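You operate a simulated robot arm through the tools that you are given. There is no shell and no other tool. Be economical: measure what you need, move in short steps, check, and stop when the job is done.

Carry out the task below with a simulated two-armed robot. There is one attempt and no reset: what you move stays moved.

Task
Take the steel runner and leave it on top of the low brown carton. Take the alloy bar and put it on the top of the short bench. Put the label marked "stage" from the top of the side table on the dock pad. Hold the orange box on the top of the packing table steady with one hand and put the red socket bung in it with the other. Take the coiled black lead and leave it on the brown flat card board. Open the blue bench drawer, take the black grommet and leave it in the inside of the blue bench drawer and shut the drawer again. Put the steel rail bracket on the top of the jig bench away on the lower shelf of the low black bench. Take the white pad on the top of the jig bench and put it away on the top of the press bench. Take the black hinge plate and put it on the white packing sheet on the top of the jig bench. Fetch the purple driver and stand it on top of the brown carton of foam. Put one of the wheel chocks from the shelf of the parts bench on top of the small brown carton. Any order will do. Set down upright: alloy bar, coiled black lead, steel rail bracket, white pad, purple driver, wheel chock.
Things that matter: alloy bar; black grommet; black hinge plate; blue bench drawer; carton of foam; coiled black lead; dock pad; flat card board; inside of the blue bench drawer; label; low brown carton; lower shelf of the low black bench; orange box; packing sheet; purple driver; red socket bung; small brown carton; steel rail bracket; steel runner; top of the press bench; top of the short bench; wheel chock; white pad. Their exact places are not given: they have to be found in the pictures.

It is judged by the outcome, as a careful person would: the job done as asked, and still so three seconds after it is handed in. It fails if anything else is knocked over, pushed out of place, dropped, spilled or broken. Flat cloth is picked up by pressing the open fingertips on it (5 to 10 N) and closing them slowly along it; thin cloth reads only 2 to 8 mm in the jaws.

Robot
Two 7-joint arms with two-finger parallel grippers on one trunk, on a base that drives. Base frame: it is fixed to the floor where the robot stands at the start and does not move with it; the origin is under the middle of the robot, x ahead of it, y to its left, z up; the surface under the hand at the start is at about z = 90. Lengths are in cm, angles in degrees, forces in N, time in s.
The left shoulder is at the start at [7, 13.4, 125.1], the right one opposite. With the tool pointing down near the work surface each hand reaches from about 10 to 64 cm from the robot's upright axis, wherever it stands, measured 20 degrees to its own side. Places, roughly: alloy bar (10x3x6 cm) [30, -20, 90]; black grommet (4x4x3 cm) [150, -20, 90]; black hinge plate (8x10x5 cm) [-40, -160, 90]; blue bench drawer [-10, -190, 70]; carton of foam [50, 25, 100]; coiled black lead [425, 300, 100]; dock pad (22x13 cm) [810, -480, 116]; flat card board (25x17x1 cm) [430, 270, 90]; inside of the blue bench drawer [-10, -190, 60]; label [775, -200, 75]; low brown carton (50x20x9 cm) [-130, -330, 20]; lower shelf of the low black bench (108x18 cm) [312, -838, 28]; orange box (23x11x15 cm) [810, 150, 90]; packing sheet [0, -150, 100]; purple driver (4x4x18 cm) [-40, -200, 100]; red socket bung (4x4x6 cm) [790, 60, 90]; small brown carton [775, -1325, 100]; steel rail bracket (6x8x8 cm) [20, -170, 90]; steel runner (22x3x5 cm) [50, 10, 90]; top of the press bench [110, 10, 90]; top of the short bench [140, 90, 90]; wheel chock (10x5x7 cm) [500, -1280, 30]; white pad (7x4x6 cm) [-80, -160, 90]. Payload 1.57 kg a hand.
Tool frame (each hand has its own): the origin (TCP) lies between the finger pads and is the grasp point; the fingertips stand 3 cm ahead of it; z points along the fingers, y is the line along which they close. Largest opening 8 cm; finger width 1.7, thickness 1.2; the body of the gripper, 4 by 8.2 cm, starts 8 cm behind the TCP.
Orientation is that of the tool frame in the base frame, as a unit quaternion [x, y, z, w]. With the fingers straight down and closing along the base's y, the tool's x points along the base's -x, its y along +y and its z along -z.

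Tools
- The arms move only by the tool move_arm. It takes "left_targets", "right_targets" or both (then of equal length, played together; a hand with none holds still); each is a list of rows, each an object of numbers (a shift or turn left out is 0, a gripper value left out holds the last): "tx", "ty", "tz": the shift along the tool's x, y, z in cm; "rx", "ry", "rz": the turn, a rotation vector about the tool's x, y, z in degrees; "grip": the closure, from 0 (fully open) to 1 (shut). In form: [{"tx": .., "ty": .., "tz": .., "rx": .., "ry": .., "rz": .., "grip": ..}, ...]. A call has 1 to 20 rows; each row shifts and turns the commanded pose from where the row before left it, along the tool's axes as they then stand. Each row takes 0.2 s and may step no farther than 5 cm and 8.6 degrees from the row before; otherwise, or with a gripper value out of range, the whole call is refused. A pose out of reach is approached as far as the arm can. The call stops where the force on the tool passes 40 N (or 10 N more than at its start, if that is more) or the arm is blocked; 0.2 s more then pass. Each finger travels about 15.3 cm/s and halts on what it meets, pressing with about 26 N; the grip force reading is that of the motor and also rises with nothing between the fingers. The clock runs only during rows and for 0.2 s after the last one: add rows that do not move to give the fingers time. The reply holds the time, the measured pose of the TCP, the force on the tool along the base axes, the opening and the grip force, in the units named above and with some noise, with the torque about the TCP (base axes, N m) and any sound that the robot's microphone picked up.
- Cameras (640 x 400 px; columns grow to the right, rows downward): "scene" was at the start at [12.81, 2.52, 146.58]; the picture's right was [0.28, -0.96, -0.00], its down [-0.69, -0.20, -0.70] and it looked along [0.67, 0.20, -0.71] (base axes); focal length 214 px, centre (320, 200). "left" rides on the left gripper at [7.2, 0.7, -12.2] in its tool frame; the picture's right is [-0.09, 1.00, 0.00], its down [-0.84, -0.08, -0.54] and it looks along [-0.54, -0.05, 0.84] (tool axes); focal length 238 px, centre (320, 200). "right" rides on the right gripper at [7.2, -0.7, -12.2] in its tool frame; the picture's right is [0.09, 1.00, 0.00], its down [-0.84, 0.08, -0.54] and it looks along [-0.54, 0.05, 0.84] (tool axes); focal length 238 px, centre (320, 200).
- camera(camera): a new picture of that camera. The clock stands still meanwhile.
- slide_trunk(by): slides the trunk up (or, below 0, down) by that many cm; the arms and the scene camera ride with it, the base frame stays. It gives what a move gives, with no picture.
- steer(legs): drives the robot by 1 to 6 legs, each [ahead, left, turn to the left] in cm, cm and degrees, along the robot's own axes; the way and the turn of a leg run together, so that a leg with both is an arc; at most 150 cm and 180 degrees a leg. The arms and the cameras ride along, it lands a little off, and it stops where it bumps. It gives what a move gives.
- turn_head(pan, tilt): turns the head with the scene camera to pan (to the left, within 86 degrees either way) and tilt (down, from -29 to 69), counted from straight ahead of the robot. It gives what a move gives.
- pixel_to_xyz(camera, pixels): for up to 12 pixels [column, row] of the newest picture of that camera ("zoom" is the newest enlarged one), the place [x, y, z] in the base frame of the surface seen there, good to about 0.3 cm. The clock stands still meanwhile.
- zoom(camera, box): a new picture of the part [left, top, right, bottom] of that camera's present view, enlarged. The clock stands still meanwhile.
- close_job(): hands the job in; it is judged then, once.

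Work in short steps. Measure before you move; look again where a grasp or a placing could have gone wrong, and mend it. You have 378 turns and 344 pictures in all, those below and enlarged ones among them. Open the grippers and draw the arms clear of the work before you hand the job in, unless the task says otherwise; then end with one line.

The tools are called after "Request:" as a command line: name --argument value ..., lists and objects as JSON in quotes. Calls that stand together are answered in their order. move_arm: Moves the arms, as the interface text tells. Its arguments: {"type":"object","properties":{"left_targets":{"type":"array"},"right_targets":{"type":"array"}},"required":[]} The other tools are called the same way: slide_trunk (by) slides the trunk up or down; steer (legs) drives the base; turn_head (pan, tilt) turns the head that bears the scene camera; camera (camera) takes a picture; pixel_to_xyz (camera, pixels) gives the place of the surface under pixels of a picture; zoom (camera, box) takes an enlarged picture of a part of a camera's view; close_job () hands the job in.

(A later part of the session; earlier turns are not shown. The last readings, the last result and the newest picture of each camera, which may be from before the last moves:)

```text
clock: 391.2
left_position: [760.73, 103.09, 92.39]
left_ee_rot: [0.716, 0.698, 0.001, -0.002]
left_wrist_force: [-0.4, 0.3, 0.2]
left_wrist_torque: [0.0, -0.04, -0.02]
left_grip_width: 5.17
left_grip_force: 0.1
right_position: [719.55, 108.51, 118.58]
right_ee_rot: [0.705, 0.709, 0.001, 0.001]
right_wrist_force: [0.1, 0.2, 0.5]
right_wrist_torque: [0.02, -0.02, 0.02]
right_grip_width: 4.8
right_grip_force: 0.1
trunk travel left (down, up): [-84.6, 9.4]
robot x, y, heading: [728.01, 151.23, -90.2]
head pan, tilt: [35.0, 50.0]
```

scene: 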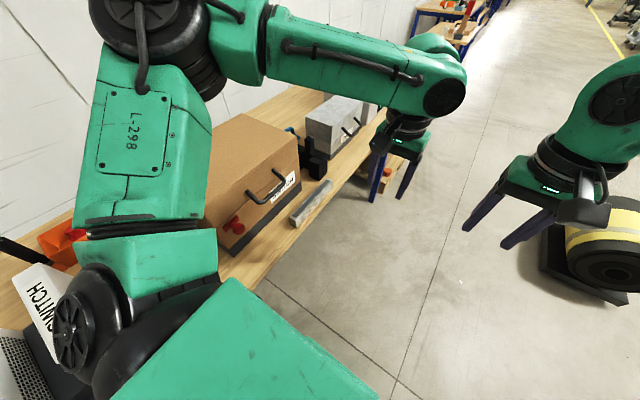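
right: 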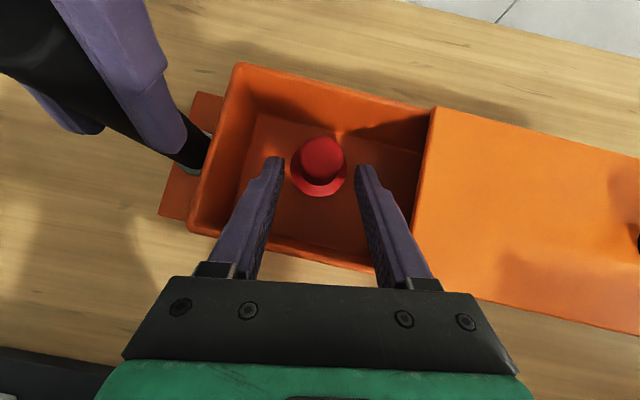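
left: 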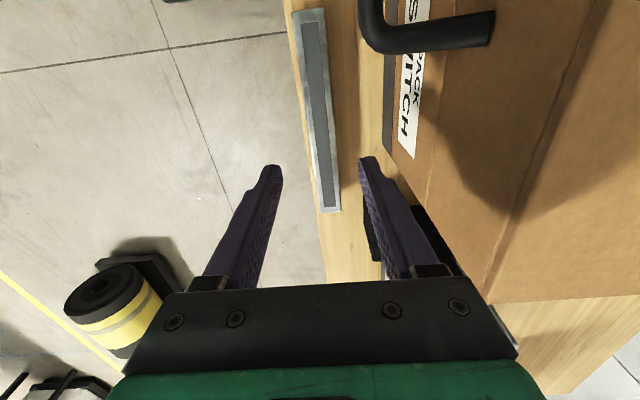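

Request:
move_arm --left_targets '[{"grip": 0.6}, {"grip": 1}, {"grip": 1}, {"grip": 1}, {"ty": -0.5, "tz": -3}, {"ty": -1, "tz": -4.5}, {"ty": -2, "tz": -4}, {"ty": -3, "tz": -3.5}, {"ty": -4.5}, {"ty": -4.5}, {"ty": -4}]'

Request:
camera --camera "scene"

```text
clock: 393.6
left_position: [741.23, 103.35, 107.49]
left_ee_rot: [0.715, 0.699, 0.0, -0.002]
left_wrist_force: [-0.1, 0.2, -3.8]
left_wrist_torque: [0.08, -0.02, 0.0]
left_grip_width: 2.98
left_grip_force: 26.7
right_position: [719.64, 108.49, 118.46]
right_ee_rot: [0.705, 0.709, 0.002, 0.001]
right_wrist_force: [-0.7, -0.3, -0.2]
right_wrist_torque: [-0.02, 0.02, -0.01]
right_grip_width: 4.84
right_grip_force: 0.1
trunk travel left (down, up): [-84.6, 9.4]
robot x, y, heading: [727.36, 151.14, -90.4]
head pan, tilt: [35.0, 50.0]
```

```text
244 pictures are left
```

scene: 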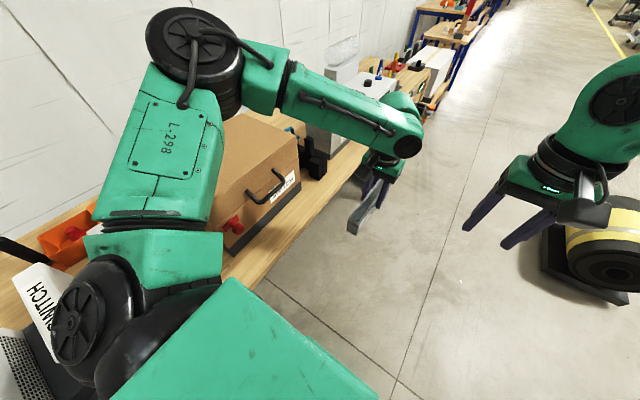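

Runner retrieved. Next the label: I drive south along x about 695 to the side table.

Request:
steer --legs '[[0, -33, 0.4], [150, 0, 0], [130, 0, 0]]'

Request:
turn_head --pan 40 --tilt 30

Request:
camera --camera "scene"

```text
clock: 408.9
left_position: [704.1, -175.01, 107.31]
left_ee_rot: [0.722, 0.692, 0.001, -0.003]
left_wrist_force: [-0.1, -0.3, -3.2]
left_wrist_torque: [0.03, 0.01, 0.02]
left_grip_width: 2.96
left_grip_force: 26.2
right_position: [682.6, -169.36, 118.57]
right_ee_rot: [0.711, 0.703, 0.001, 0.001]
right_wrist_force: [0.3, -0.8, -0.5]
right_wrist_torque: [-0.01, -0.02, 0.02]
right_grip_width: 4.79
right_grip_force: 0.1
trunk travel left (down, up): [-84.6, 9.4]
robot x, y, heading: [691.46, -127.04, -91.5]
head pan, tilt: [35.0, 50.0]
```

```text
clock: 409.7
left_position: [703.98, -175.05, 107.4]
left_ee_rot: [0.722, 0.692, 0.0, -0.002]
left_wrist_force: [-1.2, 0.5, -3.9]
left_wrist_torque: [0.09, -0.03, 0.02]
left_grip_width: 2.97
left_grip_force: 26.1
right_position: [682.63, -169.47, 118.54]
right_ee_rot: [0.712, 0.702, 0.002, 0.001]
right_wrist_force: [0.8, 0.5, -0.3]
right_wrist_torque: [-0.03, -0.01, 0.02]
right_grip_width: 4.8
right_grip_force: 0.1
trunk travel left (down, up): [-84.6, 9.4]
robot x, y, heading: [691.85, -126.48, -91.5]
head pan, tilt: [40.0, 30.0]
```

```text
243 pictures are left
```

scene: 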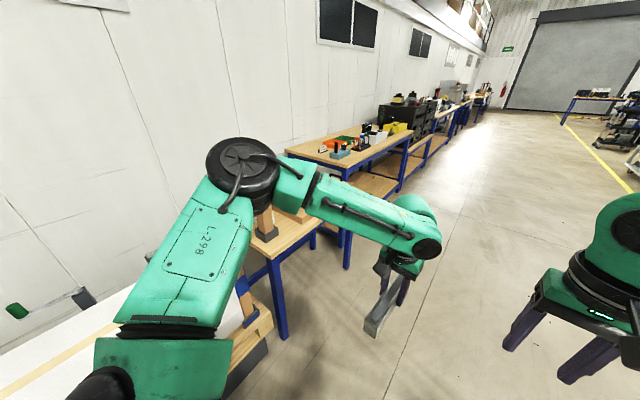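

I go a bit further and turn to face the side table.

Request:
steer --legs '[[65, -25, 1.5], [0, 0, 90]]'

Request:
turn_head --pan 0 --tilt 35

Request:
camera --camera "scene"

```text
clock: 417.4
left_position: [713.34, -178.25, 107.41]
left_ee_rot: [0.013, 1.0, -0.001, -0.002]
left_wrist_force: [0.1, 0.5, -3.7]
left_wrist_torque: [0.04, -0.01, -0.03]
left_grip_width: 2.97
left_grip_force: 26.5
right_position: [708.14, -199.79, 118.58]
right_ee_rot: [-0.001, 1.0, 0.002, -0.001]
right_wrist_force: [0.6, 0.1, 0.6]
right_wrist_torque: [0.02, -0.03, -0.01]
right_grip_width: 4.8
right_grip_force: 0.1
trunk travel left (down, up): [-84.6, 9.4]
robot x, y, heading: [665.27, -191.22, -0.5]
head pan, tilt: [40.0, 30.0]
```

```text
clock: 418.4
left_position: [713.19, -178.21, 107.41]
left_ee_rot: [0.013, 1.0, -0.002, -0.003]
left_wrist_force: [-0.8, -0.2, -3.6]
left_wrist_torque: [0.03, 0.05, -0.04]
left_grip_width: 2.94
left_grip_force: 26.3
right_position: [708.2, -199.86, 118.45]
right_ee_rot: [-0.001, 1.0, 0.001, -0.001]
right_wrist_force: [-0.8, -0.3, -0.1]
right_wrist_torque: [0.01, 0.04, -0.02]
right_grip_width: 4.78
right_grip_force: 0.1
trunk travel left (down, up): [-84.6, 9.4]
robot x, y, heading: [665.38, -191.71, -0.6]
head pan, tilt: [0.0, 35.0]
```

```text
242 pictures are left
```

scene: 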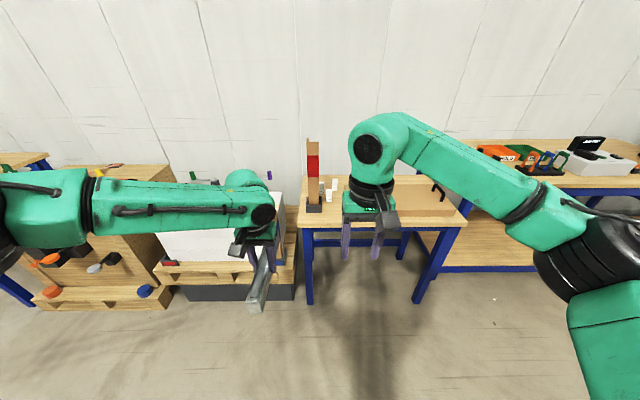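

Small white labels are near (330,190). I zoom in.

Request:
zoom --camera "scene" --box '[290, 130, 470, 240]'

Request:
pixel_to_xyz --camera "scene" --pixels '[[330, 196], [334, 184], [316, 212], [305, 224], [460, 224], [322, 185], [304, 180], [440, 180], [415, 195]]'

```text
3.56 times, centred on (380, 185) of scene
```

zoom: 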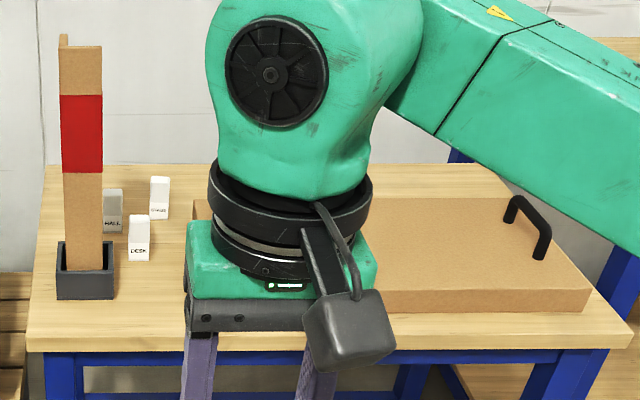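

```text
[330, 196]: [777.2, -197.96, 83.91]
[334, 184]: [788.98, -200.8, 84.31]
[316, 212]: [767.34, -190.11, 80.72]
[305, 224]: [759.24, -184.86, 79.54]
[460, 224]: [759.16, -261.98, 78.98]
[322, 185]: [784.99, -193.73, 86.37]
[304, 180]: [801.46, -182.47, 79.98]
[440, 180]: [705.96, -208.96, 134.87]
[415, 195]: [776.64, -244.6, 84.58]
```

Three label blocks; I need their text. I draw the left hand in, and move closer and 10 cm left.

Request:
move_arm --left_targets '[{"tx": 4.5, "ty": 1}, {"tx": 4.5, "ty": 1}, {"tx": 4.5}]' --right_targets '[{"tx": 4}, {"ty": -3}, {}]'

Request:
steer --legs '[[42, 8, 0.6]]'

Request:
turn_head --pan -5 --tilt 45

Request:
camera --camera "scene"

Request:
camera --camera "right"

```text
clock: 419.2
left_position: [699.74, -175.87, 107.53]
left_ee_rot: [0.012, 1.0, -0.002, -0.002]
left_wrist_force: [0.3, -0.7, -3.5]
left_wrist_torque: [0.0, 0.07, 0.03]
left_grip_width: 2.98
left_grip_force: 25.8
right_position: [704.08, -202.85, 118.49]
right_ee_rot: [-0.001, 1.0, 0.002, 0.0]
right_wrist_force: [-0.1, -0.8, -0.2]
right_wrist_torque: [0.02, 0.01, 0.0]
right_grip_width: 4.8
right_grip_force: 0.0
trunk travel left (down, up): [-84.6, 9.4]
robot x, y, heading: [665.23, -191.85, -0.5]
head pan, tilt: [0.0, 35.0]
```

```text
clock: 421.8
left_position: [741.22, -167.43, 107.7]
left_ee_rot: [0.006, 1.0, -0.001, -0.001]
left_wrist_force: [0.0, -0.2, -3.8]
left_wrist_torque: [-0.02, 0.05, 0.01]
left_grip_width: 2.97
left_grip_force: 25.9
right_position: [746.0, -194.36, 118.6]
right_ee_rot: [-0.008, 1.0, 0.002, 0.0]
right_wrist_force: [0.1, 0.5, 0.1]
right_wrist_torque: [0.02, 0.0, -0.02]
right_grip_width: 4.81
right_grip_force: 0.0
trunk travel left (down, up): [-84.6, 9.4]
robot x, y, heading: [707.2, -183.85, 0.1]
head pan, tilt: [0.0, 35.0]
```

```text
clock: 422.6
left_position: [741.46, -167.32, 107.55]
left_ee_rot: [0.006, 1.0, -0.002, -0.003]
left_wrist_force: [0.4, -0.4, -4.1]
left_wrist_torque: [0.04, 0.02, 0.02]
left_grip_width: 2.98
left_grip_force: 26.0
right_position: [746.06, -194.4, 118.42]
right_ee_rot: [-0.008, 1.0, 0.002, 0.0]
right_wrist_force: [-0.6, -0.7, -0.3]
right_wrist_torque: [0.02, -0.03, 0.0]
right_grip_width: 4.79
right_grip_force: 0.2
trunk travel left (down, up): [-84.6, 9.4]
robot x, y, heading: [707.24, -183.58, -0.1]
head pan, tilt: [-5.0, 45.0]
```

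```text
240 pictures are left
```

scene: 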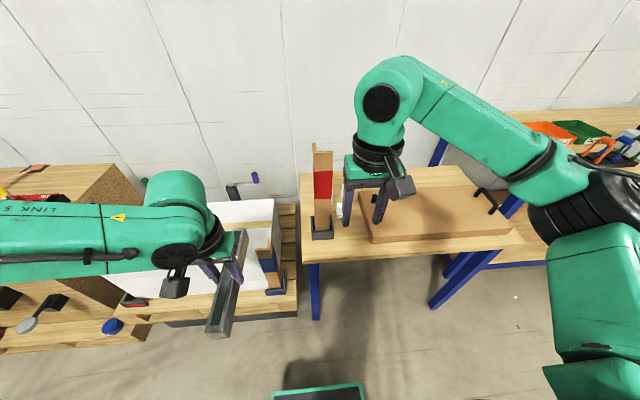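

```text
239 pictures are left
```

right: 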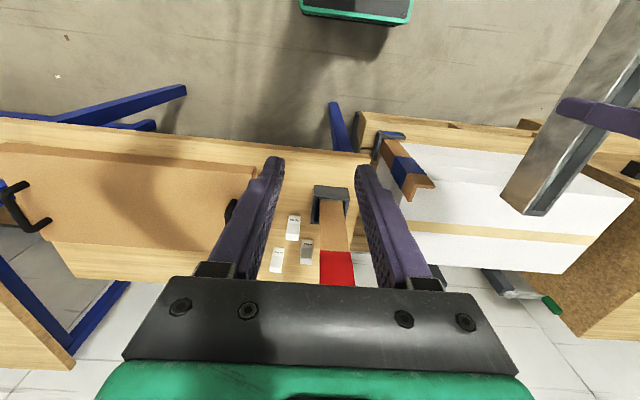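

Request:
zoom --camera "right" --box '[240, 185, 370, 285]'

Request:
pixel_to_xyz --camera "right" --pixels '[[293, 219], [293, 235], [277, 252], [277, 266], [307, 243], [307, 260], [335, 212], [336, 280], [230, 210], [283, 219], [303, 219]]'

```text
4.00 times, centred on (305, 235) of right
```

zoom: 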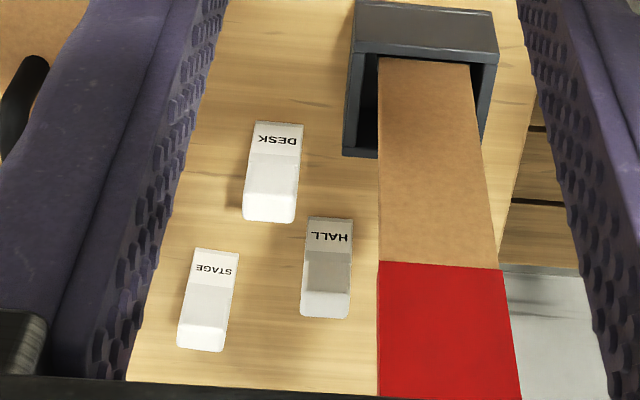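

```text
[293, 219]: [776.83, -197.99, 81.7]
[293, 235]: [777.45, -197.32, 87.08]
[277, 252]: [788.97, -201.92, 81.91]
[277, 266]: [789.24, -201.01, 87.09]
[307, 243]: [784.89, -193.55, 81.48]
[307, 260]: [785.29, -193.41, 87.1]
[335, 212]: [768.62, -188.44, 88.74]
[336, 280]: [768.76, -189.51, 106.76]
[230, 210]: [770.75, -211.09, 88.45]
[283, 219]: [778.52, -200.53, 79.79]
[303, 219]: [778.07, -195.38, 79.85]
```

STAGE is the block at (789,-201.5), top z 88. I check what's in front of the left hand (brown-blue thing at (405,170)) and the tall post.

Request:
pixel_to_xyz --camera "right" --pixels '[[405, 170], [420, 190], [385, 145], [450, 160], [500, 220], [590, 200], [340, 250]]'

Request:
pixel_to_xyz --camera "scene" --pixels '[[322, 145], [265, 250], [245, 195], [280, 280], [235, 185], [200, 215]]'

```text
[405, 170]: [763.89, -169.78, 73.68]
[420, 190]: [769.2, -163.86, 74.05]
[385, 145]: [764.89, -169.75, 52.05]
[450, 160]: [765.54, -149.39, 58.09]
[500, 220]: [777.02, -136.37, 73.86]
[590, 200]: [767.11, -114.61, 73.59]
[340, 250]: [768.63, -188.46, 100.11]
```

```text
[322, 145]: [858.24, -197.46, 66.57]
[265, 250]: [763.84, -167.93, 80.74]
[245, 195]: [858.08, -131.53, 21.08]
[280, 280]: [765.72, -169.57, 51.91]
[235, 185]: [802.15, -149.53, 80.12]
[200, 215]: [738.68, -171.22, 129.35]
```

The way is clear above. I move the right hand right to y -203, drive ahead 28 and lower the trunk 8.

Request:
move_arm --right_targets '[{"ty": -4.3}, {"ty": -4.3}]'

Request:
steer --legs '[[28, 0, 0]]'

Request:
slide_trunk --by -8

Request:
camera --camera "right"

Request:
camera --camera "scene"

```text
clock: 423.2
left_position: [741.36, -167.6, 107.62]
left_ee_rot: [0.006, 1.0, 0.0, -0.002]
left_wrist_force: [0.0, 0.0, -3.6]
left_wrist_torque: [0.02, 0.03, 0.01]
left_grip_width: 2.98
left_grip_force: 25.3
right_position: [746.15, -203.2, 118.48]
right_ee_rot: [-0.007, 1.0, 0.002, 0.0]
right_wrist_force: [-0.2, -0.3, 0.4]
right_wrist_torque: [0.01, -0.01, -0.02]
right_grip_width: 4.8
right_grip_force: 0.1
trunk travel left (down, up): [-84.6, 9.4]
robot x, y, heading: [707.06, -183.92, 0.5]
head pan, tilt: [-5.0, 45.0]
```

```text
clock: 425.1
left_position: [768.85, -167.12, 107.66]
left_ee_rot: [0.005, 1.0, -0.002, 0.0]
left_wrist_force: [-0.4, 0.5, -4.0]
left_wrist_torque: [-0.02, 0.05, 0.01]
left_grip_width: 2.97
left_grip_force: 26.0
right_position: [773.78, -202.66, 118.68]
right_ee_rot: [-0.01, 1.0, 0.001, 0.001]
right_wrist_force: [0.7, 0.0, 0.0]
right_wrist_torque: [0.01, 0.0, 0.0]
right_grip_width: 4.8
right_grip_force: 0.0
trunk travel left (down, up): [-84.6, 9.4]
robot x, y, heading: [734.98, -183.71, 0.4]
head pan, tilt: [-5.0, 45.0]
```

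```text
clock: 426.3
left_position: [769.07, -167.18, 99.6]
left_ee_rot: [0.005, 1.0, -0.002, -0.002]
left_wrist_force: [0.1, 0.3, -2.9]
left_wrist_torque: [-0.01, 0.04, 0.02]
left_grip_width: 2.95
left_grip_force: 25.9
right_position: [774.12, -202.71, 110.67]
right_ee_rot: [-0.01, 1.0, 0.002, 0.0]
right_wrist_force: [0.0, 0.3, 0.2]
right_wrist_torque: [-0.02, -0.03, 0.0]
right_grip_width: 4.82
right_grip_force: 0.1
trunk travel left (down, up): [-76.6, 17.4]
robot x, y, heading: [734.9, -183.36, 0.4]
head pan, tilt: [-5.0, 45.0]
```

```text
237 pictures are left
```

right: 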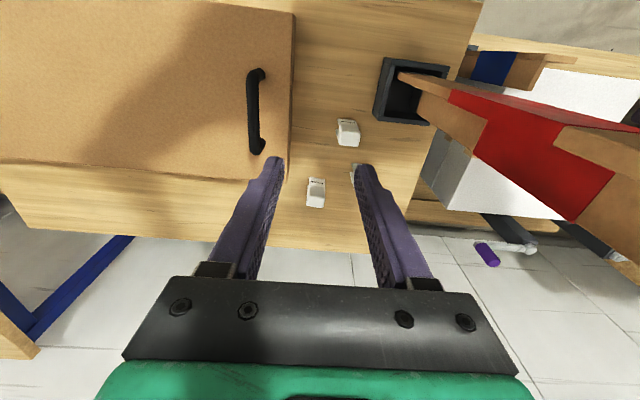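

```text
236 pictures are left
```

scene: 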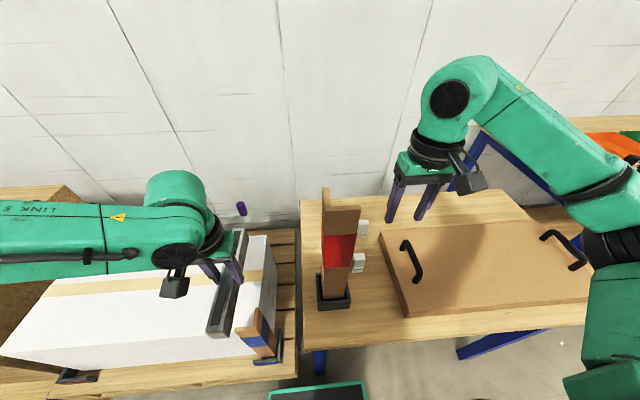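

STAGE is at (316,192). I measure its edges and the carton's edge.

Request:
pixel_to_xyz --camera "right" --pixels '[[316, 190], [316, 203], [310, 198], [323, 198], [316, 182], [290, 160], [290, 100], [350, 125], [256, 150]]'

Request:
zoom --camera "right" --box '[270, 100, 390, 220]'

```text
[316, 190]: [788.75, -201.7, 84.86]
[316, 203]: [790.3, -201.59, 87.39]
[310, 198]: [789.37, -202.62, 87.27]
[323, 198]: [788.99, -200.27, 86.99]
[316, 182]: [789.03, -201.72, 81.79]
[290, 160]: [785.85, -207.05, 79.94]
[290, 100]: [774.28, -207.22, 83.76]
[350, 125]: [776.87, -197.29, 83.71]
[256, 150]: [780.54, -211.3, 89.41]
```

```text
3.33 times, centred on (330, 160) of right
```

zoom: 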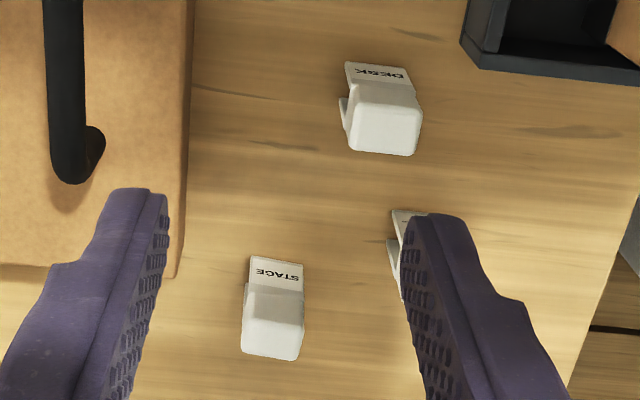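

I bring the right hand over STAGE and lower to z 86.

Request:
move_arm --right_targets '[{"tx": -4.5, "ty": 0.4}, {"tx": -4.5, "ty": 0.4}, {"tx": -4.5, "ty": 0.3}, {"tx": -2, "tz": 4}, {"tz": 4.5}, {"tz": 4.5}, {}]'

Request:
camera --camera "right"

```text
clock: 427.9
left_position: [769.14, -167.19, 99.59]
left_ee_rot: [0.004, 1.0, -0.002, -0.002]
left_wrist_force: [-0.1, -0.3, -4.3]
left_wrist_torque: [0.01, 0.07, 0.03]
left_grip_width: 2.98
left_grip_force: 26.2
right_position: [789.59, -201.23, 97.49]
right_ee_rot: [-0.009, 1.0, 0.002, 0.0]
right_wrist_force: [0.1, -0.1, 0.4]
right_wrist_torque: [0.0, -0.01, 0.0]
right_grip_width: 4.82
right_grip_force: 0.1
trunk travel left (down, up): [-76.6, 17.4]
robot x, y, heading: [734.91, -183.24, 0.7]
head pan, tilt: [-5.0, 45.0]
```

```text
234 pictures are left
```

right: 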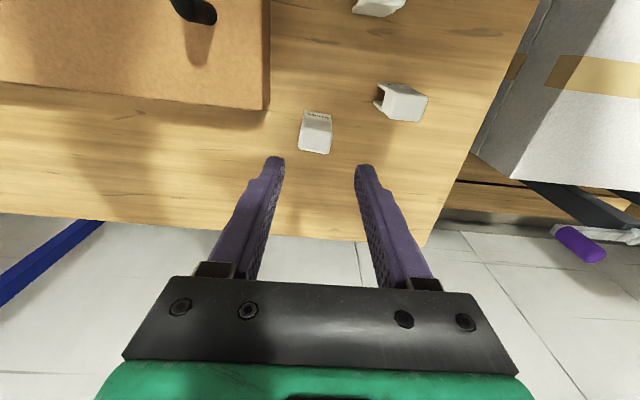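

Well centred and HALL is clear of the finger. I descend and grip.

Request:
move_arm --right_targets '[{"tz": 4, "ty": -0.2}, {"tz": 4}, {"tz": 3.6}, {}]'

Request:
camera --camera "right"

```text
clock: 428.9
left_position: [769.13, -167.16, 99.63]
left_ee_rot: [0.005, 1.0, -0.002, -0.002]
left_wrist_force: [-0.7, -0.1, -3.0]
left_wrist_torque: [0.0, 0.03, 0.0]
left_grip_width: 2.94
left_grip_force: 26.1
right_position: [789.46, -201.39, 85.9]
right_ee_rot: [-0.009, 1.0, 0.002, 0.0]
right_wrist_force: [-0.8, 0.0, 0.5]
right_wrist_torque: [0.01, -0.02, 0.0]
right_grip_width: 4.81
right_grip_force: 0.1
trunk travel left (down, up): [-76.6, 17.4]
robot x, y, heading: [734.63, -183.56, 0.4]
head pan, tilt: [-5.0, 45.0]
```

```text
233 pictures are left
```

right: 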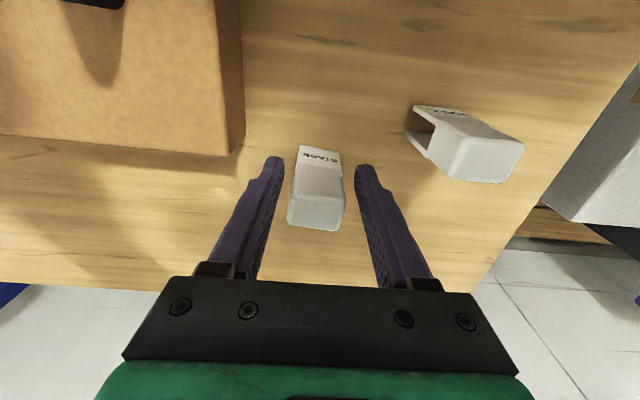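

Request:
move_arm --right_targets '[{"grip": 0.6}, {"grip": 1}, {"grip": 1}, {"grip": 1}, {"tz": -3}, {"tz": -4.5}, {"tz": -4.5}, {"tz": -4.5}]'

Request:
camera --camera "right"

```text
clock: 430.7
left_position: [769.12, -167.07, 99.53]
left_ee_rot: [0.004, 1.0, -0.001, -0.002]
left_wrist_force: [0.0, -0.1, -3.1]
left_wrist_torque: [-0.02, 0.04, -0.02]
left_grip_width: 2.97
left_grip_force: 26.3
right_position: [789.51, -201.42, 102.43]
right_ee_rot: [-0.009, 1.0, 0.001, 0.001]
right_wrist_force: [0.0, -0.7, 0.5]
right_wrist_torque: [0.0, 0.02, 0.02]
right_grip_width: 3.22
right_grip_force: 26.2
trunk travel left (down, up): [-76.6, 17.4]
robot x, y, heading: [735.01, -183.64, 0.5]
head pan, tilt: [-5.0, 45.0]
```

```text
232 pictures are left
```

right: 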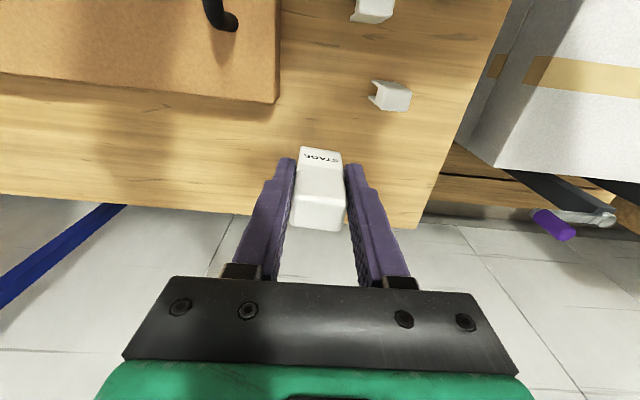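

The STAGE label is held (3.2 cm). I raise the trunk, back away and drive south toward the dock pad.

Request:
slide_trunk --by 14

Request:
steer --legs '[[-65, 0, -0.5], [0, -140, 0], [0, -130, 0]]'

Request:
turn_head --pan -10 --tilt 25

Request:
camera --camera "scene"

```text
clock: 432.4
left_position: [769.11, -167.16, 113.62]
left_ee_rot: [0.005, 1.0, -0.001, -0.002]
left_wrist_force: [0.2, -0.2, -4.1]
left_wrist_torque: [-0.02, 0.04, 0.04]
left_grip_width: 2.93
left_grip_force: 26.2
right_position: [789.43, -201.62, 116.4]
right_ee_rot: [-0.009, 1.0, 0.003, 0.0]
right_wrist_force: [0.0, -0.7, -0.9]
right_wrist_torque: [0.01, 0.02, 0.0]
right_grip_width: 3.2
right_grip_force: 26.2
trunk travel left (down, up): [-90.6, 3.4]
robot x, y, heading: [735.1, -183.68, 0.5]
head pan, tilt: [-5.0, 45.0]
```

```text
clock: 448.7
left_position: [707.18, -437.09, 113.54]
left_ee_rot: [-0.003, 1.0, -0.002, -0.002]
left_wrist_force: [-0.6, -0.1, -3.6]
left_wrist_torque: [-0.02, 0.05, -0.02]
left_grip_width: 2.96
left_grip_force: 25.6
right_position: [727.94, -471.22, 116.44]
right_ee_rot: [-0.017, 1.0, 0.002, 0.0]
right_wrist_force: [-0.5, 0.1, -0.1]
right_wrist_torque: [-0.02, 0.03, 0.0]
right_grip_width: 3.11
right_grip_force: 26.1
trunk travel left (down, up): [-90.6, 3.4]
robot x, y, heading: [673.02, -453.91, 1.2]
head pan, tilt: [-5.0, 45.0]
```

```text
clock: 449.6
left_position: [707.11, -437.21, 113.51]
left_ee_rot: [-0.002, 1.0, -0.002, -0.003]
left_wrist_force: [-0.8, 0.6, -3.2]
left_wrist_torque: [0.01, 0.05, 0.0]
left_grip_width: 2.98
left_grip_force: 25.9
right_position: [727.85, -471.39, 116.39]
right_ee_rot: [-0.016, 1.0, 0.002, 0.0]
right_wrist_force: [-0.2, 0.3, 0.2]
right_wrist_torque: [-0.01, -0.01, 0.0]
right_grip_width: 3.14
right_grip_force: 26.1
trunk travel left (down, up): [-90.6, 3.4]
robot x, y, heading: [673.37, -454.55, 1.0]
head pan, tilt: [-10.0, 25.0]
```

```text
231 pictures are left
```

scene: 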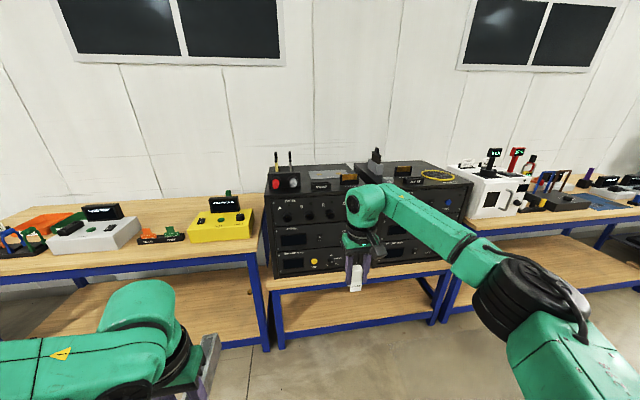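

Two black racks with things on top. I zoom in to find the dock pad.

Request:
zoom --camera "scene" --box '[250, 130, 490, 280]'

Request:
pixel_to_xyz --camera "scene" --pixels '[[335, 171], [320, 178], [275, 195], [360, 185], [470, 185], [345, 180], [430, 168], [438, 176], [280, 282], [375, 155], [412, 180]]'

```text
2.67 times, centred on (370, 205) of scene
```

zoom: 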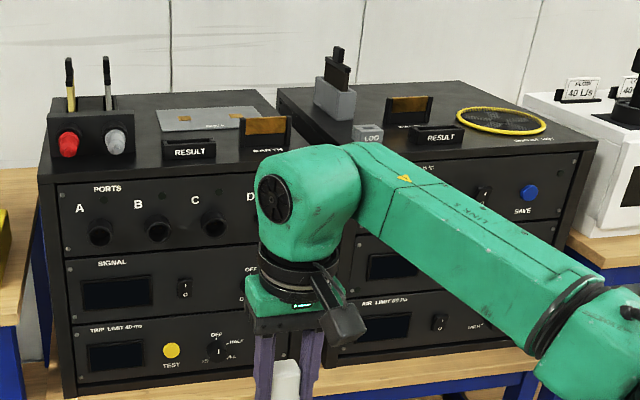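

```text
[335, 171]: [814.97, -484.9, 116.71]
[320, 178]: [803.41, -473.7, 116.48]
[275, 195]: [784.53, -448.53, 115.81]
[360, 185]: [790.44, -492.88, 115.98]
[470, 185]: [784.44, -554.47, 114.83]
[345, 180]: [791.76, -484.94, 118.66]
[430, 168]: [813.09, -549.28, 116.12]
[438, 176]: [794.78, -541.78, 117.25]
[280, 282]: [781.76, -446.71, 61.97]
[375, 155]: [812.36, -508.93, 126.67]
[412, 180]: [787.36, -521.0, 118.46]
```

The grey pad at (815,-485,116.7) is likely the dock pad, behind "RESULT" and "EARTH". I swing the left hand outward, raise the right, and move nearer to see.

Request:
slide_trunk --by 3

Request:
move_arm --left_targets '[{"ty": 4.8}, {"ty": 4.8}, {"ty": 4.8}, {"ty": 4.8, "tx": 1}, {"tx": 4}, {"tx": 3}]' --right_targets '[{"tx": 4.5}, {"tx": 4.5}, {"tz": -4.5}, {"tz": -4.5}, {"tz": -4}, {}]'

Request:
steer --legs '[[52, -11, -1]]'

Request:
turn_head --pan -10 --tilt 30

Request:
camera --camera "scene"

Request:
camera --camera "right"

```text
clock: 450.3
left_position: [707.14, -437.2, 116.52]
left_ee_rot: [-0.003, 1.0, -0.002, -0.003]
left_wrist_force: [0.1, 0.7, -2.3]
left_wrist_torque: [0.0, 0.03, -0.01]
left_grip_width: 2.97
left_grip_force: 26.2
right_position: [727.99, -471.28, 119.43]
right_ee_rot: [-0.017, 1.0, 0.001, 0.001]
right_wrist_force: [-0.2, -0.9, 0.0]
right_wrist_torque: [0.0, 0.0, 0.0]
right_grip_width: 3.15
right_grip_force: 26.2
trunk travel left (down, up): [-93.6, 0.4]
robot x, y, heading: [673.05, -454.23, 1.2]
head pan, tilt: [-10.0, 25.0]
```

```text
clock: 451.7
left_position: [700.12, -417.59, 116.74]
left_ee_rot: [-0.002, 1.0, -0.002, -0.003]
left_wrist_force: [0.4, -1.3, -2.8]
left_wrist_torque: [0.05, 0.02, -0.02]
left_grip_width: 2.97
left_grip_force: 26.7
left hand out of reach, approached as far as the arm can: row 6
right_position: [718.8, -472.05, 132.4]
right_ee_rot: [-0.016, 1.0, 0.004, 0.0]
right_wrist_force: [-0.1, 0.1, 0.0]
right_wrist_torque: [0.0, -0.01, 0.0]
right_grip_width: 3.13
right_grip_force: 25.5
trunk travel left (down, up): [-93.6, 0.4]
robot x, y, heading: [673.5, -454.11, 1.2]
head pan, tilt: [-10.0, 25.0]
```

```text
clock: 454.8
left_position: [752.38, -428.01, 116.61]
left_ee_rot: [0.006, 1.0, -0.003, -0.003]
left_wrist_force: [-1.2, -0.5, -3.4]
left_wrist_torque: [0.0, 0.03, 0.03]
left_grip_width: 2.96
left_grip_force: 25.9
right_position: [770.27, -482.64, 132.45]
right_ee_rot: [-0.009, 1.0, 0.002, 0.001]
right_wrist_force: [0.1, 0.4, -1.0]
right_wrist_torque: [0.0, -0.04, 0.01]
right_grip_width: 3.14
right_grip_force: 26.2
trunk travel left (down, up): [-93.6, 0.4]
robot x, y, heading: [724.94, -464.58, 0.0]
head pan, tilt: [-10.0, 25.0]
```

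```text
clock: 455.4
left_position: [752.53, -428.06, 116.67]
left_ee_rot: [0.006, 1.0, -0.003, -0.004]
left_wrist_force: [0.2, 0.1, -3.3]
left_wrist_torque: [0.0, 0.02, 0.03]
left_grip_width: 2.97
left_grip_force: 26.5
right_position: [770.34, -482.62, 132.4]
right_ee_rot: [-0.008, 1.0, 0.001, 0.0]
right_wrist_force: [-0.7, 0.3, -0.5]
right_wrist_torque: [0.01, 0.01, -0.03]
right_grip_width: 3.15
right_grip_force: 26.5
trunk travel left (down, up): [-93.6, 0.4]
robot x, y, heading: [725.05, -464.48, 0.2]
head pan, tilt: [-10.0, 30.0]
```

```text
229 pictures are left
```

scene: 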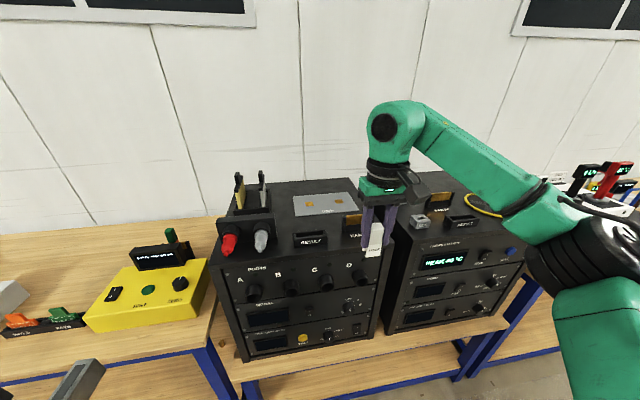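

```text
228 pictures are left
```

right: 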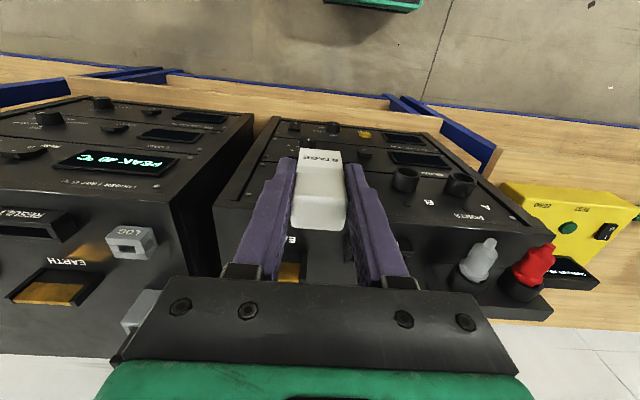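

Request:
zoom --camera "scene" --box '[220, 165, 420, 290]'

Request:
pixel_to_xyz --camera "scene" --pixels '[[295, 197], [348, 193], [297, 215], [358, 210], [325, 203], [310, 203], [340, 200], [310, 240], [352, 222], [365, 215], [265, 180], [245, 215]]'

```text
3.20 times, centred on (320, 228) of scene
```

zoom: 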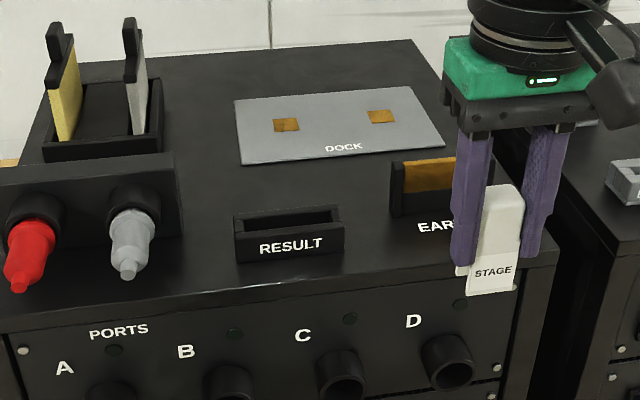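

```text
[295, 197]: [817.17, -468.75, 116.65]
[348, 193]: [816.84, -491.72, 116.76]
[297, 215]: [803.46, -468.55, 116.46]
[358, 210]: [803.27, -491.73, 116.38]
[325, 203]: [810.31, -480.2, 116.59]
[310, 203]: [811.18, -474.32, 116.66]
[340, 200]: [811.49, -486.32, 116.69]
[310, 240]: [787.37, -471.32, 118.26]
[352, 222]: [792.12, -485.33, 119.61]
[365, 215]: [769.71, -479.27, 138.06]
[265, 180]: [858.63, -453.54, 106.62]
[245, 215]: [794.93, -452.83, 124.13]
```

The DOCK pad spans x 803.5–817, y -491.7..-468.7, z 116.6. I drive ahead 25.

Request:
steer --legs '[[25, 0, 0]]'

Request:
move_arm --right_targets '[{"tx": -4.5, "ty": 0.8}, {"tx": -4.5, "ty": 0.8}, {"tx": -4.5, "ty": 0.8}, {}]'

Request:
camera --camera "right"

```text
clock: 457.2
left_position: [777.12, -428.0, 116.71]
left_ee_rot: [0.005, 1.0, -0.003, -0.002]
left_wrist_force: [-0.7, 0.5, -2.9]
left_wrist_torque: [0.01, 0.02, -0.03]
left_grip_width: 2.97
left_grip_force: 26.4
right_position: [795.01, -482.41, 132.51]
right_ee_rot: [-0.009, 1.0, 0.002, 0.002]
right_wrist_force: [-0.3, -0.9, 0.4]
right_wrist_torque: [0.01, -0.04, 0.0]
right_grip_width: 3.12
right_grip_force: 25.4
trunk travel left (down, up): [-93.6, 0.4]
robot x, y, heading: [750.2, -463.91, 0.4]
head pan, tilt: [-10.0, 30.0]
```

```text
clock: 458.2
left_position: [777.48, -428.03, 116.61]
left_ee_rot: [0.005, 1.0, -0.003, -0.004]
left_wrist_force: [-0.4, 0.4, -3.8]
left_wrist_torque: [0.01, 0.05, 0.0]
left_grip_width: 2.95
left_grip_force: 26.2
right_position: [807.23, -480.23, 132.35]
right_ee_rot: [-0.009, 1.0, 0.002, 0.001]
right_wrist_force: [-0.4, 0.1, -0.1]
right_wrist_torque: [-0.01, 0.02, 0.0]
right_grip_width: 3.12
right_grip_force: 25.9
right hand out of reach, approached as far as the arm can: row 3
trunk travel left (down, up): [-93.6, 0.4]
robot x, y, heading: [750.22, -464.11, 0.0]
head pan, tilt: [-10.0, 30.0]
```

```text
226 pictures are left
```

right: 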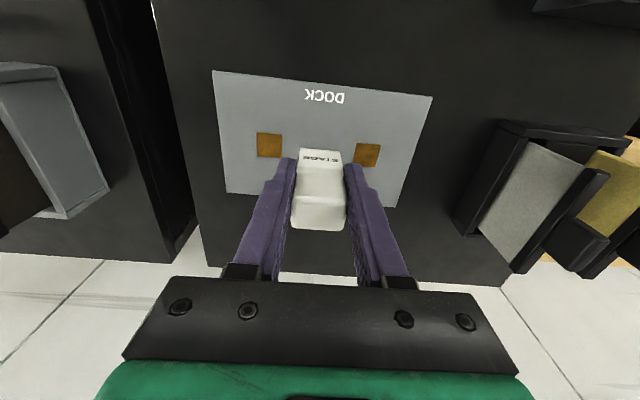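

Label is over the pad at (807.2,-480.2). I nudge ahead 2 cm and lower.

Request:
steer --legs '[[2.5, 0, 0]]'

Request:
move_arm --right_targets '[{"tz": 4}, {"tz": 3}, {"tz": 1.8}, {}]'

```text
clock: 459.1
left_position: [779.35, -428.02, 116.77]
left_ee_rot: [0.005, 1.0, -0.003, -0.002]
left_wrist_force: [-1.0, 0.9, -3.3]
left_wrist_torque: [0.0, -0.01, 0.02]
left_grip_width: 2.98
left_grip_force: 25.9
right_position: [809.06, -480.23, 132.55]
right_ee_rot: [-0.007, 1.0, 0.003, 0.004]
right_wrist_force: [0.0, 0.3, -0.2]
right_wrist_torque: [0.01, -0.06, 0.0]
right_grip_width: 3.14
right_grip_force: 26.7
trunk travel left (down, up): [-93.6, 0.4]
robot x, y, heading: [752.67, -464.58, 0.2]
head pan, tilt: [-10.0, 30.0]
```

```text
clock: 460.1
left_position: [780.02, -427.91, 116.53]
left_ee_rot: [0.005, 1.0, -0.004, -0.004]
left_wrist_force: [0.0, -0.7, -3.1]
left_wrist_torque: [0.01, 0.02, -0.01]
left_grip_width: 2.98
left_grip_force: 26.1
right_position: [809.8, -480.11, 123.41]
right_ee_rot: [-0.007, 1.0, 0.001, 0.0]
right_wrist_force: [-0.2, -0.8, -1.0]
right_wrist_torque: [-0.01, -0.01, -0.02]
right_grip_width: 3.13
right_grip_force: 26.1
trunk travel left (down, up): [-93.6, 0.4]
robot x, y, heading: [752.37, -464.24, 0.4]
head pan, tilt: [-10.0, 30.0]
```

Request:
move_arm --right_targets '[{"tz": 0.5}, {"tz": 0.3}, {}]'

```text
clock: 460.9
left_position: [779.9, -427.93, 116.51]
left_ee_rot: [0.006, 1.0, -0.003, -0.005]
left_wrist_force: [0.2, 0.1, -3.1]
left_wrist_torque: [-0.02, 0.03, -0.05]
left_grip_width: 2.97
left_grip_force: 25.9
right_position: [809.86, -480.12, 122.73]
right_ee_rot: [-0.008, 1.0, 0.001, 0.001]
right_wrist_force: [0.2, -0.7, -0.2]
right_wrist_torque: [-0.02, 0.0, 0.0]
right_grip_width: 3.12
right_grip_force: 26.0
trunk travel left (down, up): [-93.6, 0.4]
robot x, y, heading: [752.7, -464.41, 0.2]
head pan, tilt: [-10.0, 30.0]
```

Request:
move_arm --right_targets '[{"tz": 0.3}, {"tz": 0.2}, {}]'

Request:
camera --camera "right"

```text
clock: 461.7
left_position: [779.9, -427.88, 116.59]
left_ee_rot: [0.005, 1.0, -0.003, -0.003]
left_wrist_force: [0.5, 0.1, -2.9]
left_wrist_torque: [-0.03, 0.08, 0.03]
left_grip_width: 2.97
left_grip_force: 26.0
right_position: [809.75, -480.13, 122.24]
right_ee_rot: [-0.008, 1.0, 0.002, 0.002]
right_wrist_force: [0.7, -2.1, 3.7]
right_wrist_torque: [-0.11, -0.09, 0.02]
right_grip_width: 3.14
right_grip_force: 26.3
trunk travel left (down, up): [-93.6, 0.4]
robot x, y, heading: [752.29, -464.66, 0.4]
head pan, tilt: [-10.0, 30.0]
```

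```text
225 pictures are left
```

right: 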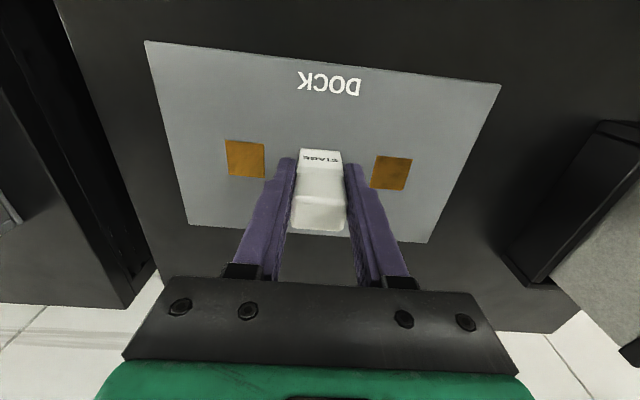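

Contact (3.7 N). I release, rise and check.

Request:
move_arm --right_targets '[{"grip": 0.55}, {"grip": 0.45}, {"grip": 0.4}, {"tz": -3}, {"tz": -4.5}, {"tz": -4.5}]'

Request:
camera --camera "right"

```text
clock: 463.1
left_position: [779.9, -427.81, 116.62]
left_ee_rot: [0.005, 1.0, -0.003, -0.003]
left_wrist_force: [-0.3, -0.5, -3.2]
left_wrist_torque: [0.01, 0.04, 0.01]
left_grip_width: 2.96
left_grip_force: 25.9
right_position: [809.08, -479.93, 134.03]
right_ee_rot: [-0.007, 1.0, 0.001, 0.003]
right_wrist_force: [0.5, 0.4, 0.7]
right_wrist_torque: [-0.01, -0.02, 0.0]
right_grip_width: 4.79
right_grip_force: 0.0
right hand out of reach, approached as far as the arm can: row 6
trunk travel left (down, up): [-93.6, 0.4]
robot x, y, heading: [752.38, -464.22, 0.4]
head pan, tilt: [-10.0, 30.0]
```

```text
224 pictures are left
```

right: 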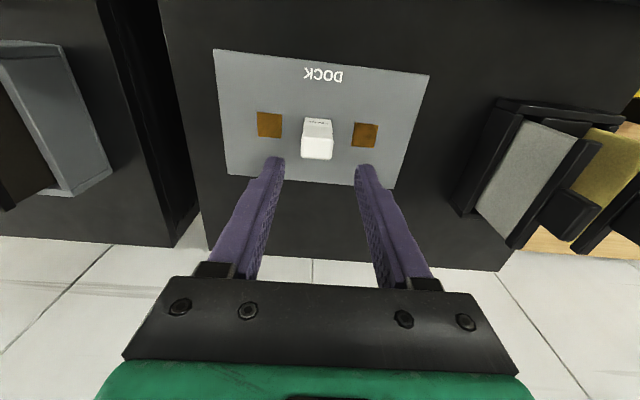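

The label stands on the dock pad. I back off, tuck the hands in, and turn to face south for the wheel chock.

Request:
steer --legs '[[-85, 0, 0]]'

Request:
move_arm --left_targets '[{"tx": -4, "ty": -3}, {"tx": -4, "ty": -3}, {"ty": -4.8}, {"ty": -4.8}]' --right_targets '[{"tx": 4.5}, {"tx": 4.5}, {"tz": 4.5}, {"tz": 4.5}]'

Request:
steer --legs '[[0, 0, -90]]'

Request:
turn_head --pan 0 --tilt 18

Request:
camera --camera "scene"

```text
clock: 467.6
left_position: [694.65, -428.56, 116.64]
left_ee_rot: [0.002, 1.0, -0.003, -0.005]
left_wrist_force: [0.5, 0.9, -3.5]
left_wrist_torque: [-0.02, 0.02, 0.01]
left_grip_width: 2.99
left_grip_force: 25.9
right_position: [724.31, -480.42, 134.02]
right_ee_rot: [-0.013, 1.0, 0.002, 0.001]
right_wrist_force: [0.1, 0.1, -0.4]
right_wrist_torque: [-0.01, 0.0, 0.01]
right_grip_width: 4.83
right_grip_force: 0.0
trunk travel left (down, up): [-93.6, 0.4]
robot x, y, heading: [667.44, -465.23, 1.0]
head pan, tilt: [-10.0, 30.0]
```

```text
clock: 468.6
left_position: [702.74, -444.5, 116.8]
left_ee_rot: [-0.001, 1.0, 0.0, -0.005]
left_wrist_force: [0.4, -0.4, -4.1]
left_wrist_torque: [0.03, 0.02, -0.02]
left_grip_width: 2.97
left_grip_force: 26.2
right_position: [715.44, -481.03, 124.95]
right_ee_rot: [-0.011, 1.0, 0.004, 0.002]
right_wrist_force: [0.2, 0.2, 0.0]
right_wrist_torque: [0.0, 0.01, -0.05]
right_grip_width: 4.8
right_grip_force: 0.1
trunk travel left (down, up): [-93.6, 0.4]
robot x, y, heading: [667.38, -464.99, 0.8]
head pan, tilt: [-10.0, 30.0]
```

```text
clock: 472.8
left_position: [688.67, -500.22, 116.62]
left_ee_rot: [0.705, 0.709, 0.001, -0.005]
left_wrist_force: [-0.4, -0.1, -3.6]
left_wrist_torque: [0.01, -0.01, 0.01]
left_grip_width: 2.99
left_grip_force: 25.6
right_position: [652.41, -513.11, 125.04]
right_ee_rot: [0.696, 0.718, -0.001, 0.003]
right_wrist_force: [-0.1, -0.5, 0.5]
right_wrist_torque: [-0.03, 0.04, 0.03]
right_grip_width: 4.78
right_grip_force: 0.0
trunk travel left (down, up): [-93.6, 0.4]
robot x, y, heading: [667.47, -465.43, -88.5]
head pan, tilt: [-10.0, 30.0]
```

```text
clock: 473.5
left_position: [688.71, -500.07, 116.7]
left_ee_rot: [0.705, 0.709, 0.001, -0.004]
left_wrist_force: [0.2, 0.4, -2.9]
left_wrist_torque: [0.04, -0.01, 0.03]
left_grip_width: 2.96
left_grip_force: 26.3
right_position: [652.48, -513.15, 124.94]
right_ee_rot: [0.696, 0.718, -0.001, 0.004]
right_wrist_force: [0.3, -0.4, -0.4]
right_wrist_torque: [-0.01, 0.01, -0.03]
right_grip_width: 4.79
right_grip_force: 0.0
trunk travel left (down, up): [-93.6, 0.4]
robot x, y, heading: [667.5, -465.19, -88.7]
head pan, tilt: [0.0, 18.0]
```

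```text
223 pictures are left
```

scene: 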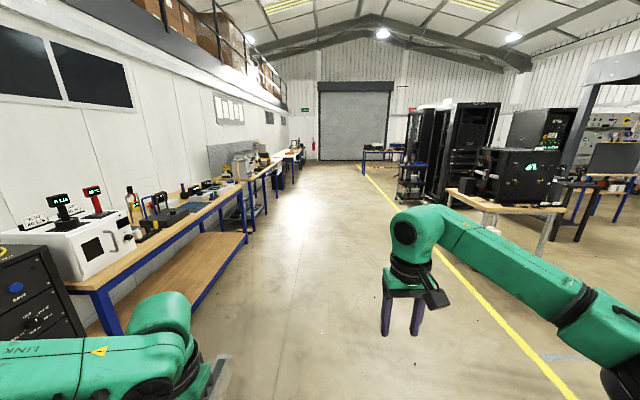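

Clear floor ahead; the bench near the shutter (375,152) is likely the parts bench. I drive 600 cm south and look.

Request:
steer --legs '[[150, -20, -1.3], [150, -20, 0], [150, -20, 0], [150, 0, 0]]'

Request:
turn_head --pan -5 --tilt 22

Request:
camera --camera "scene"

```text
refused: leg 1 is longer than a leg can be; nothing moved
```

```text
clock: 474.2
left_position: [688.75, -500.15, 116.66]
left_ee_rot: [0.705, 0.709, 0.0, -0.005]
left_wrist_force: [-0.9, -0.4, -3.2]
left_wrist_torque: [0.05, 0.0, 0.02]
left_grip_width: 2.98
left_grip_force: 26.2
right_position: [652.4, -513.1, 124.99]
right_ee_rot: [0.696, 0.718, 0.0, 0.002]
right_wrist_force: [-0.1, -0.7, 0.0]
right_wrist_torque: [0.0, 0.01, 0.01]
right_grip_width: 4.81
right_grip_force: 0.1
trunk travel left (down, up): [-93.6, 0.4]
robot x, y, heading: [667.8, -465.37, -88.8]
head pan, tilt: [-5.0, 22.0]
```

```text
222 pictures are left
```

scene: 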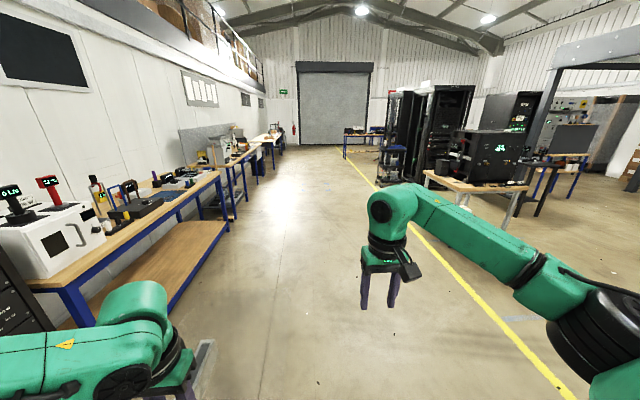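

Request:
steer --legs '[[145, -20, -1.3], [145, -20, 0], [145, -20, 0], [145, 0, 0]]'

Request:
camera --camera "scene"

```text
clock: 501.8
left_position: [615.39, -1077.18, 116.7]
left_ee_rot: [0.731, 0.683, 0.0, -0.004]
left_wrist_force: [-0.6, 1.0, -2.4]
left_wrist_torque: [0.06, 0.02, 0.03]
left_grip_width: 2.98
left_grip_force: 25.8
right_position: [578.24, -1087.34, 124.99]
right_ee_rot: [0.722, 0.692, -0.001, 0.003]
right_wrist_force: [-0.5, 0.4, -0.4]
right_wrist_torque: [0.0, 0.04, 0.02]
right_grip_width: 4.77
right_grip_force: 0.0
trunk travel left (down, up): [-93.6, 0.4]
robot x, y, heading: [596.76, -1040.59, -93.0]
head pan, tilt: [-5.0, 22.0]
```

```text
221 pictures are left
```

scene: 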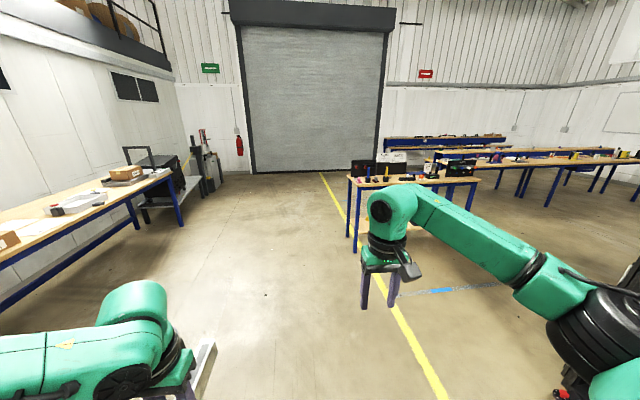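

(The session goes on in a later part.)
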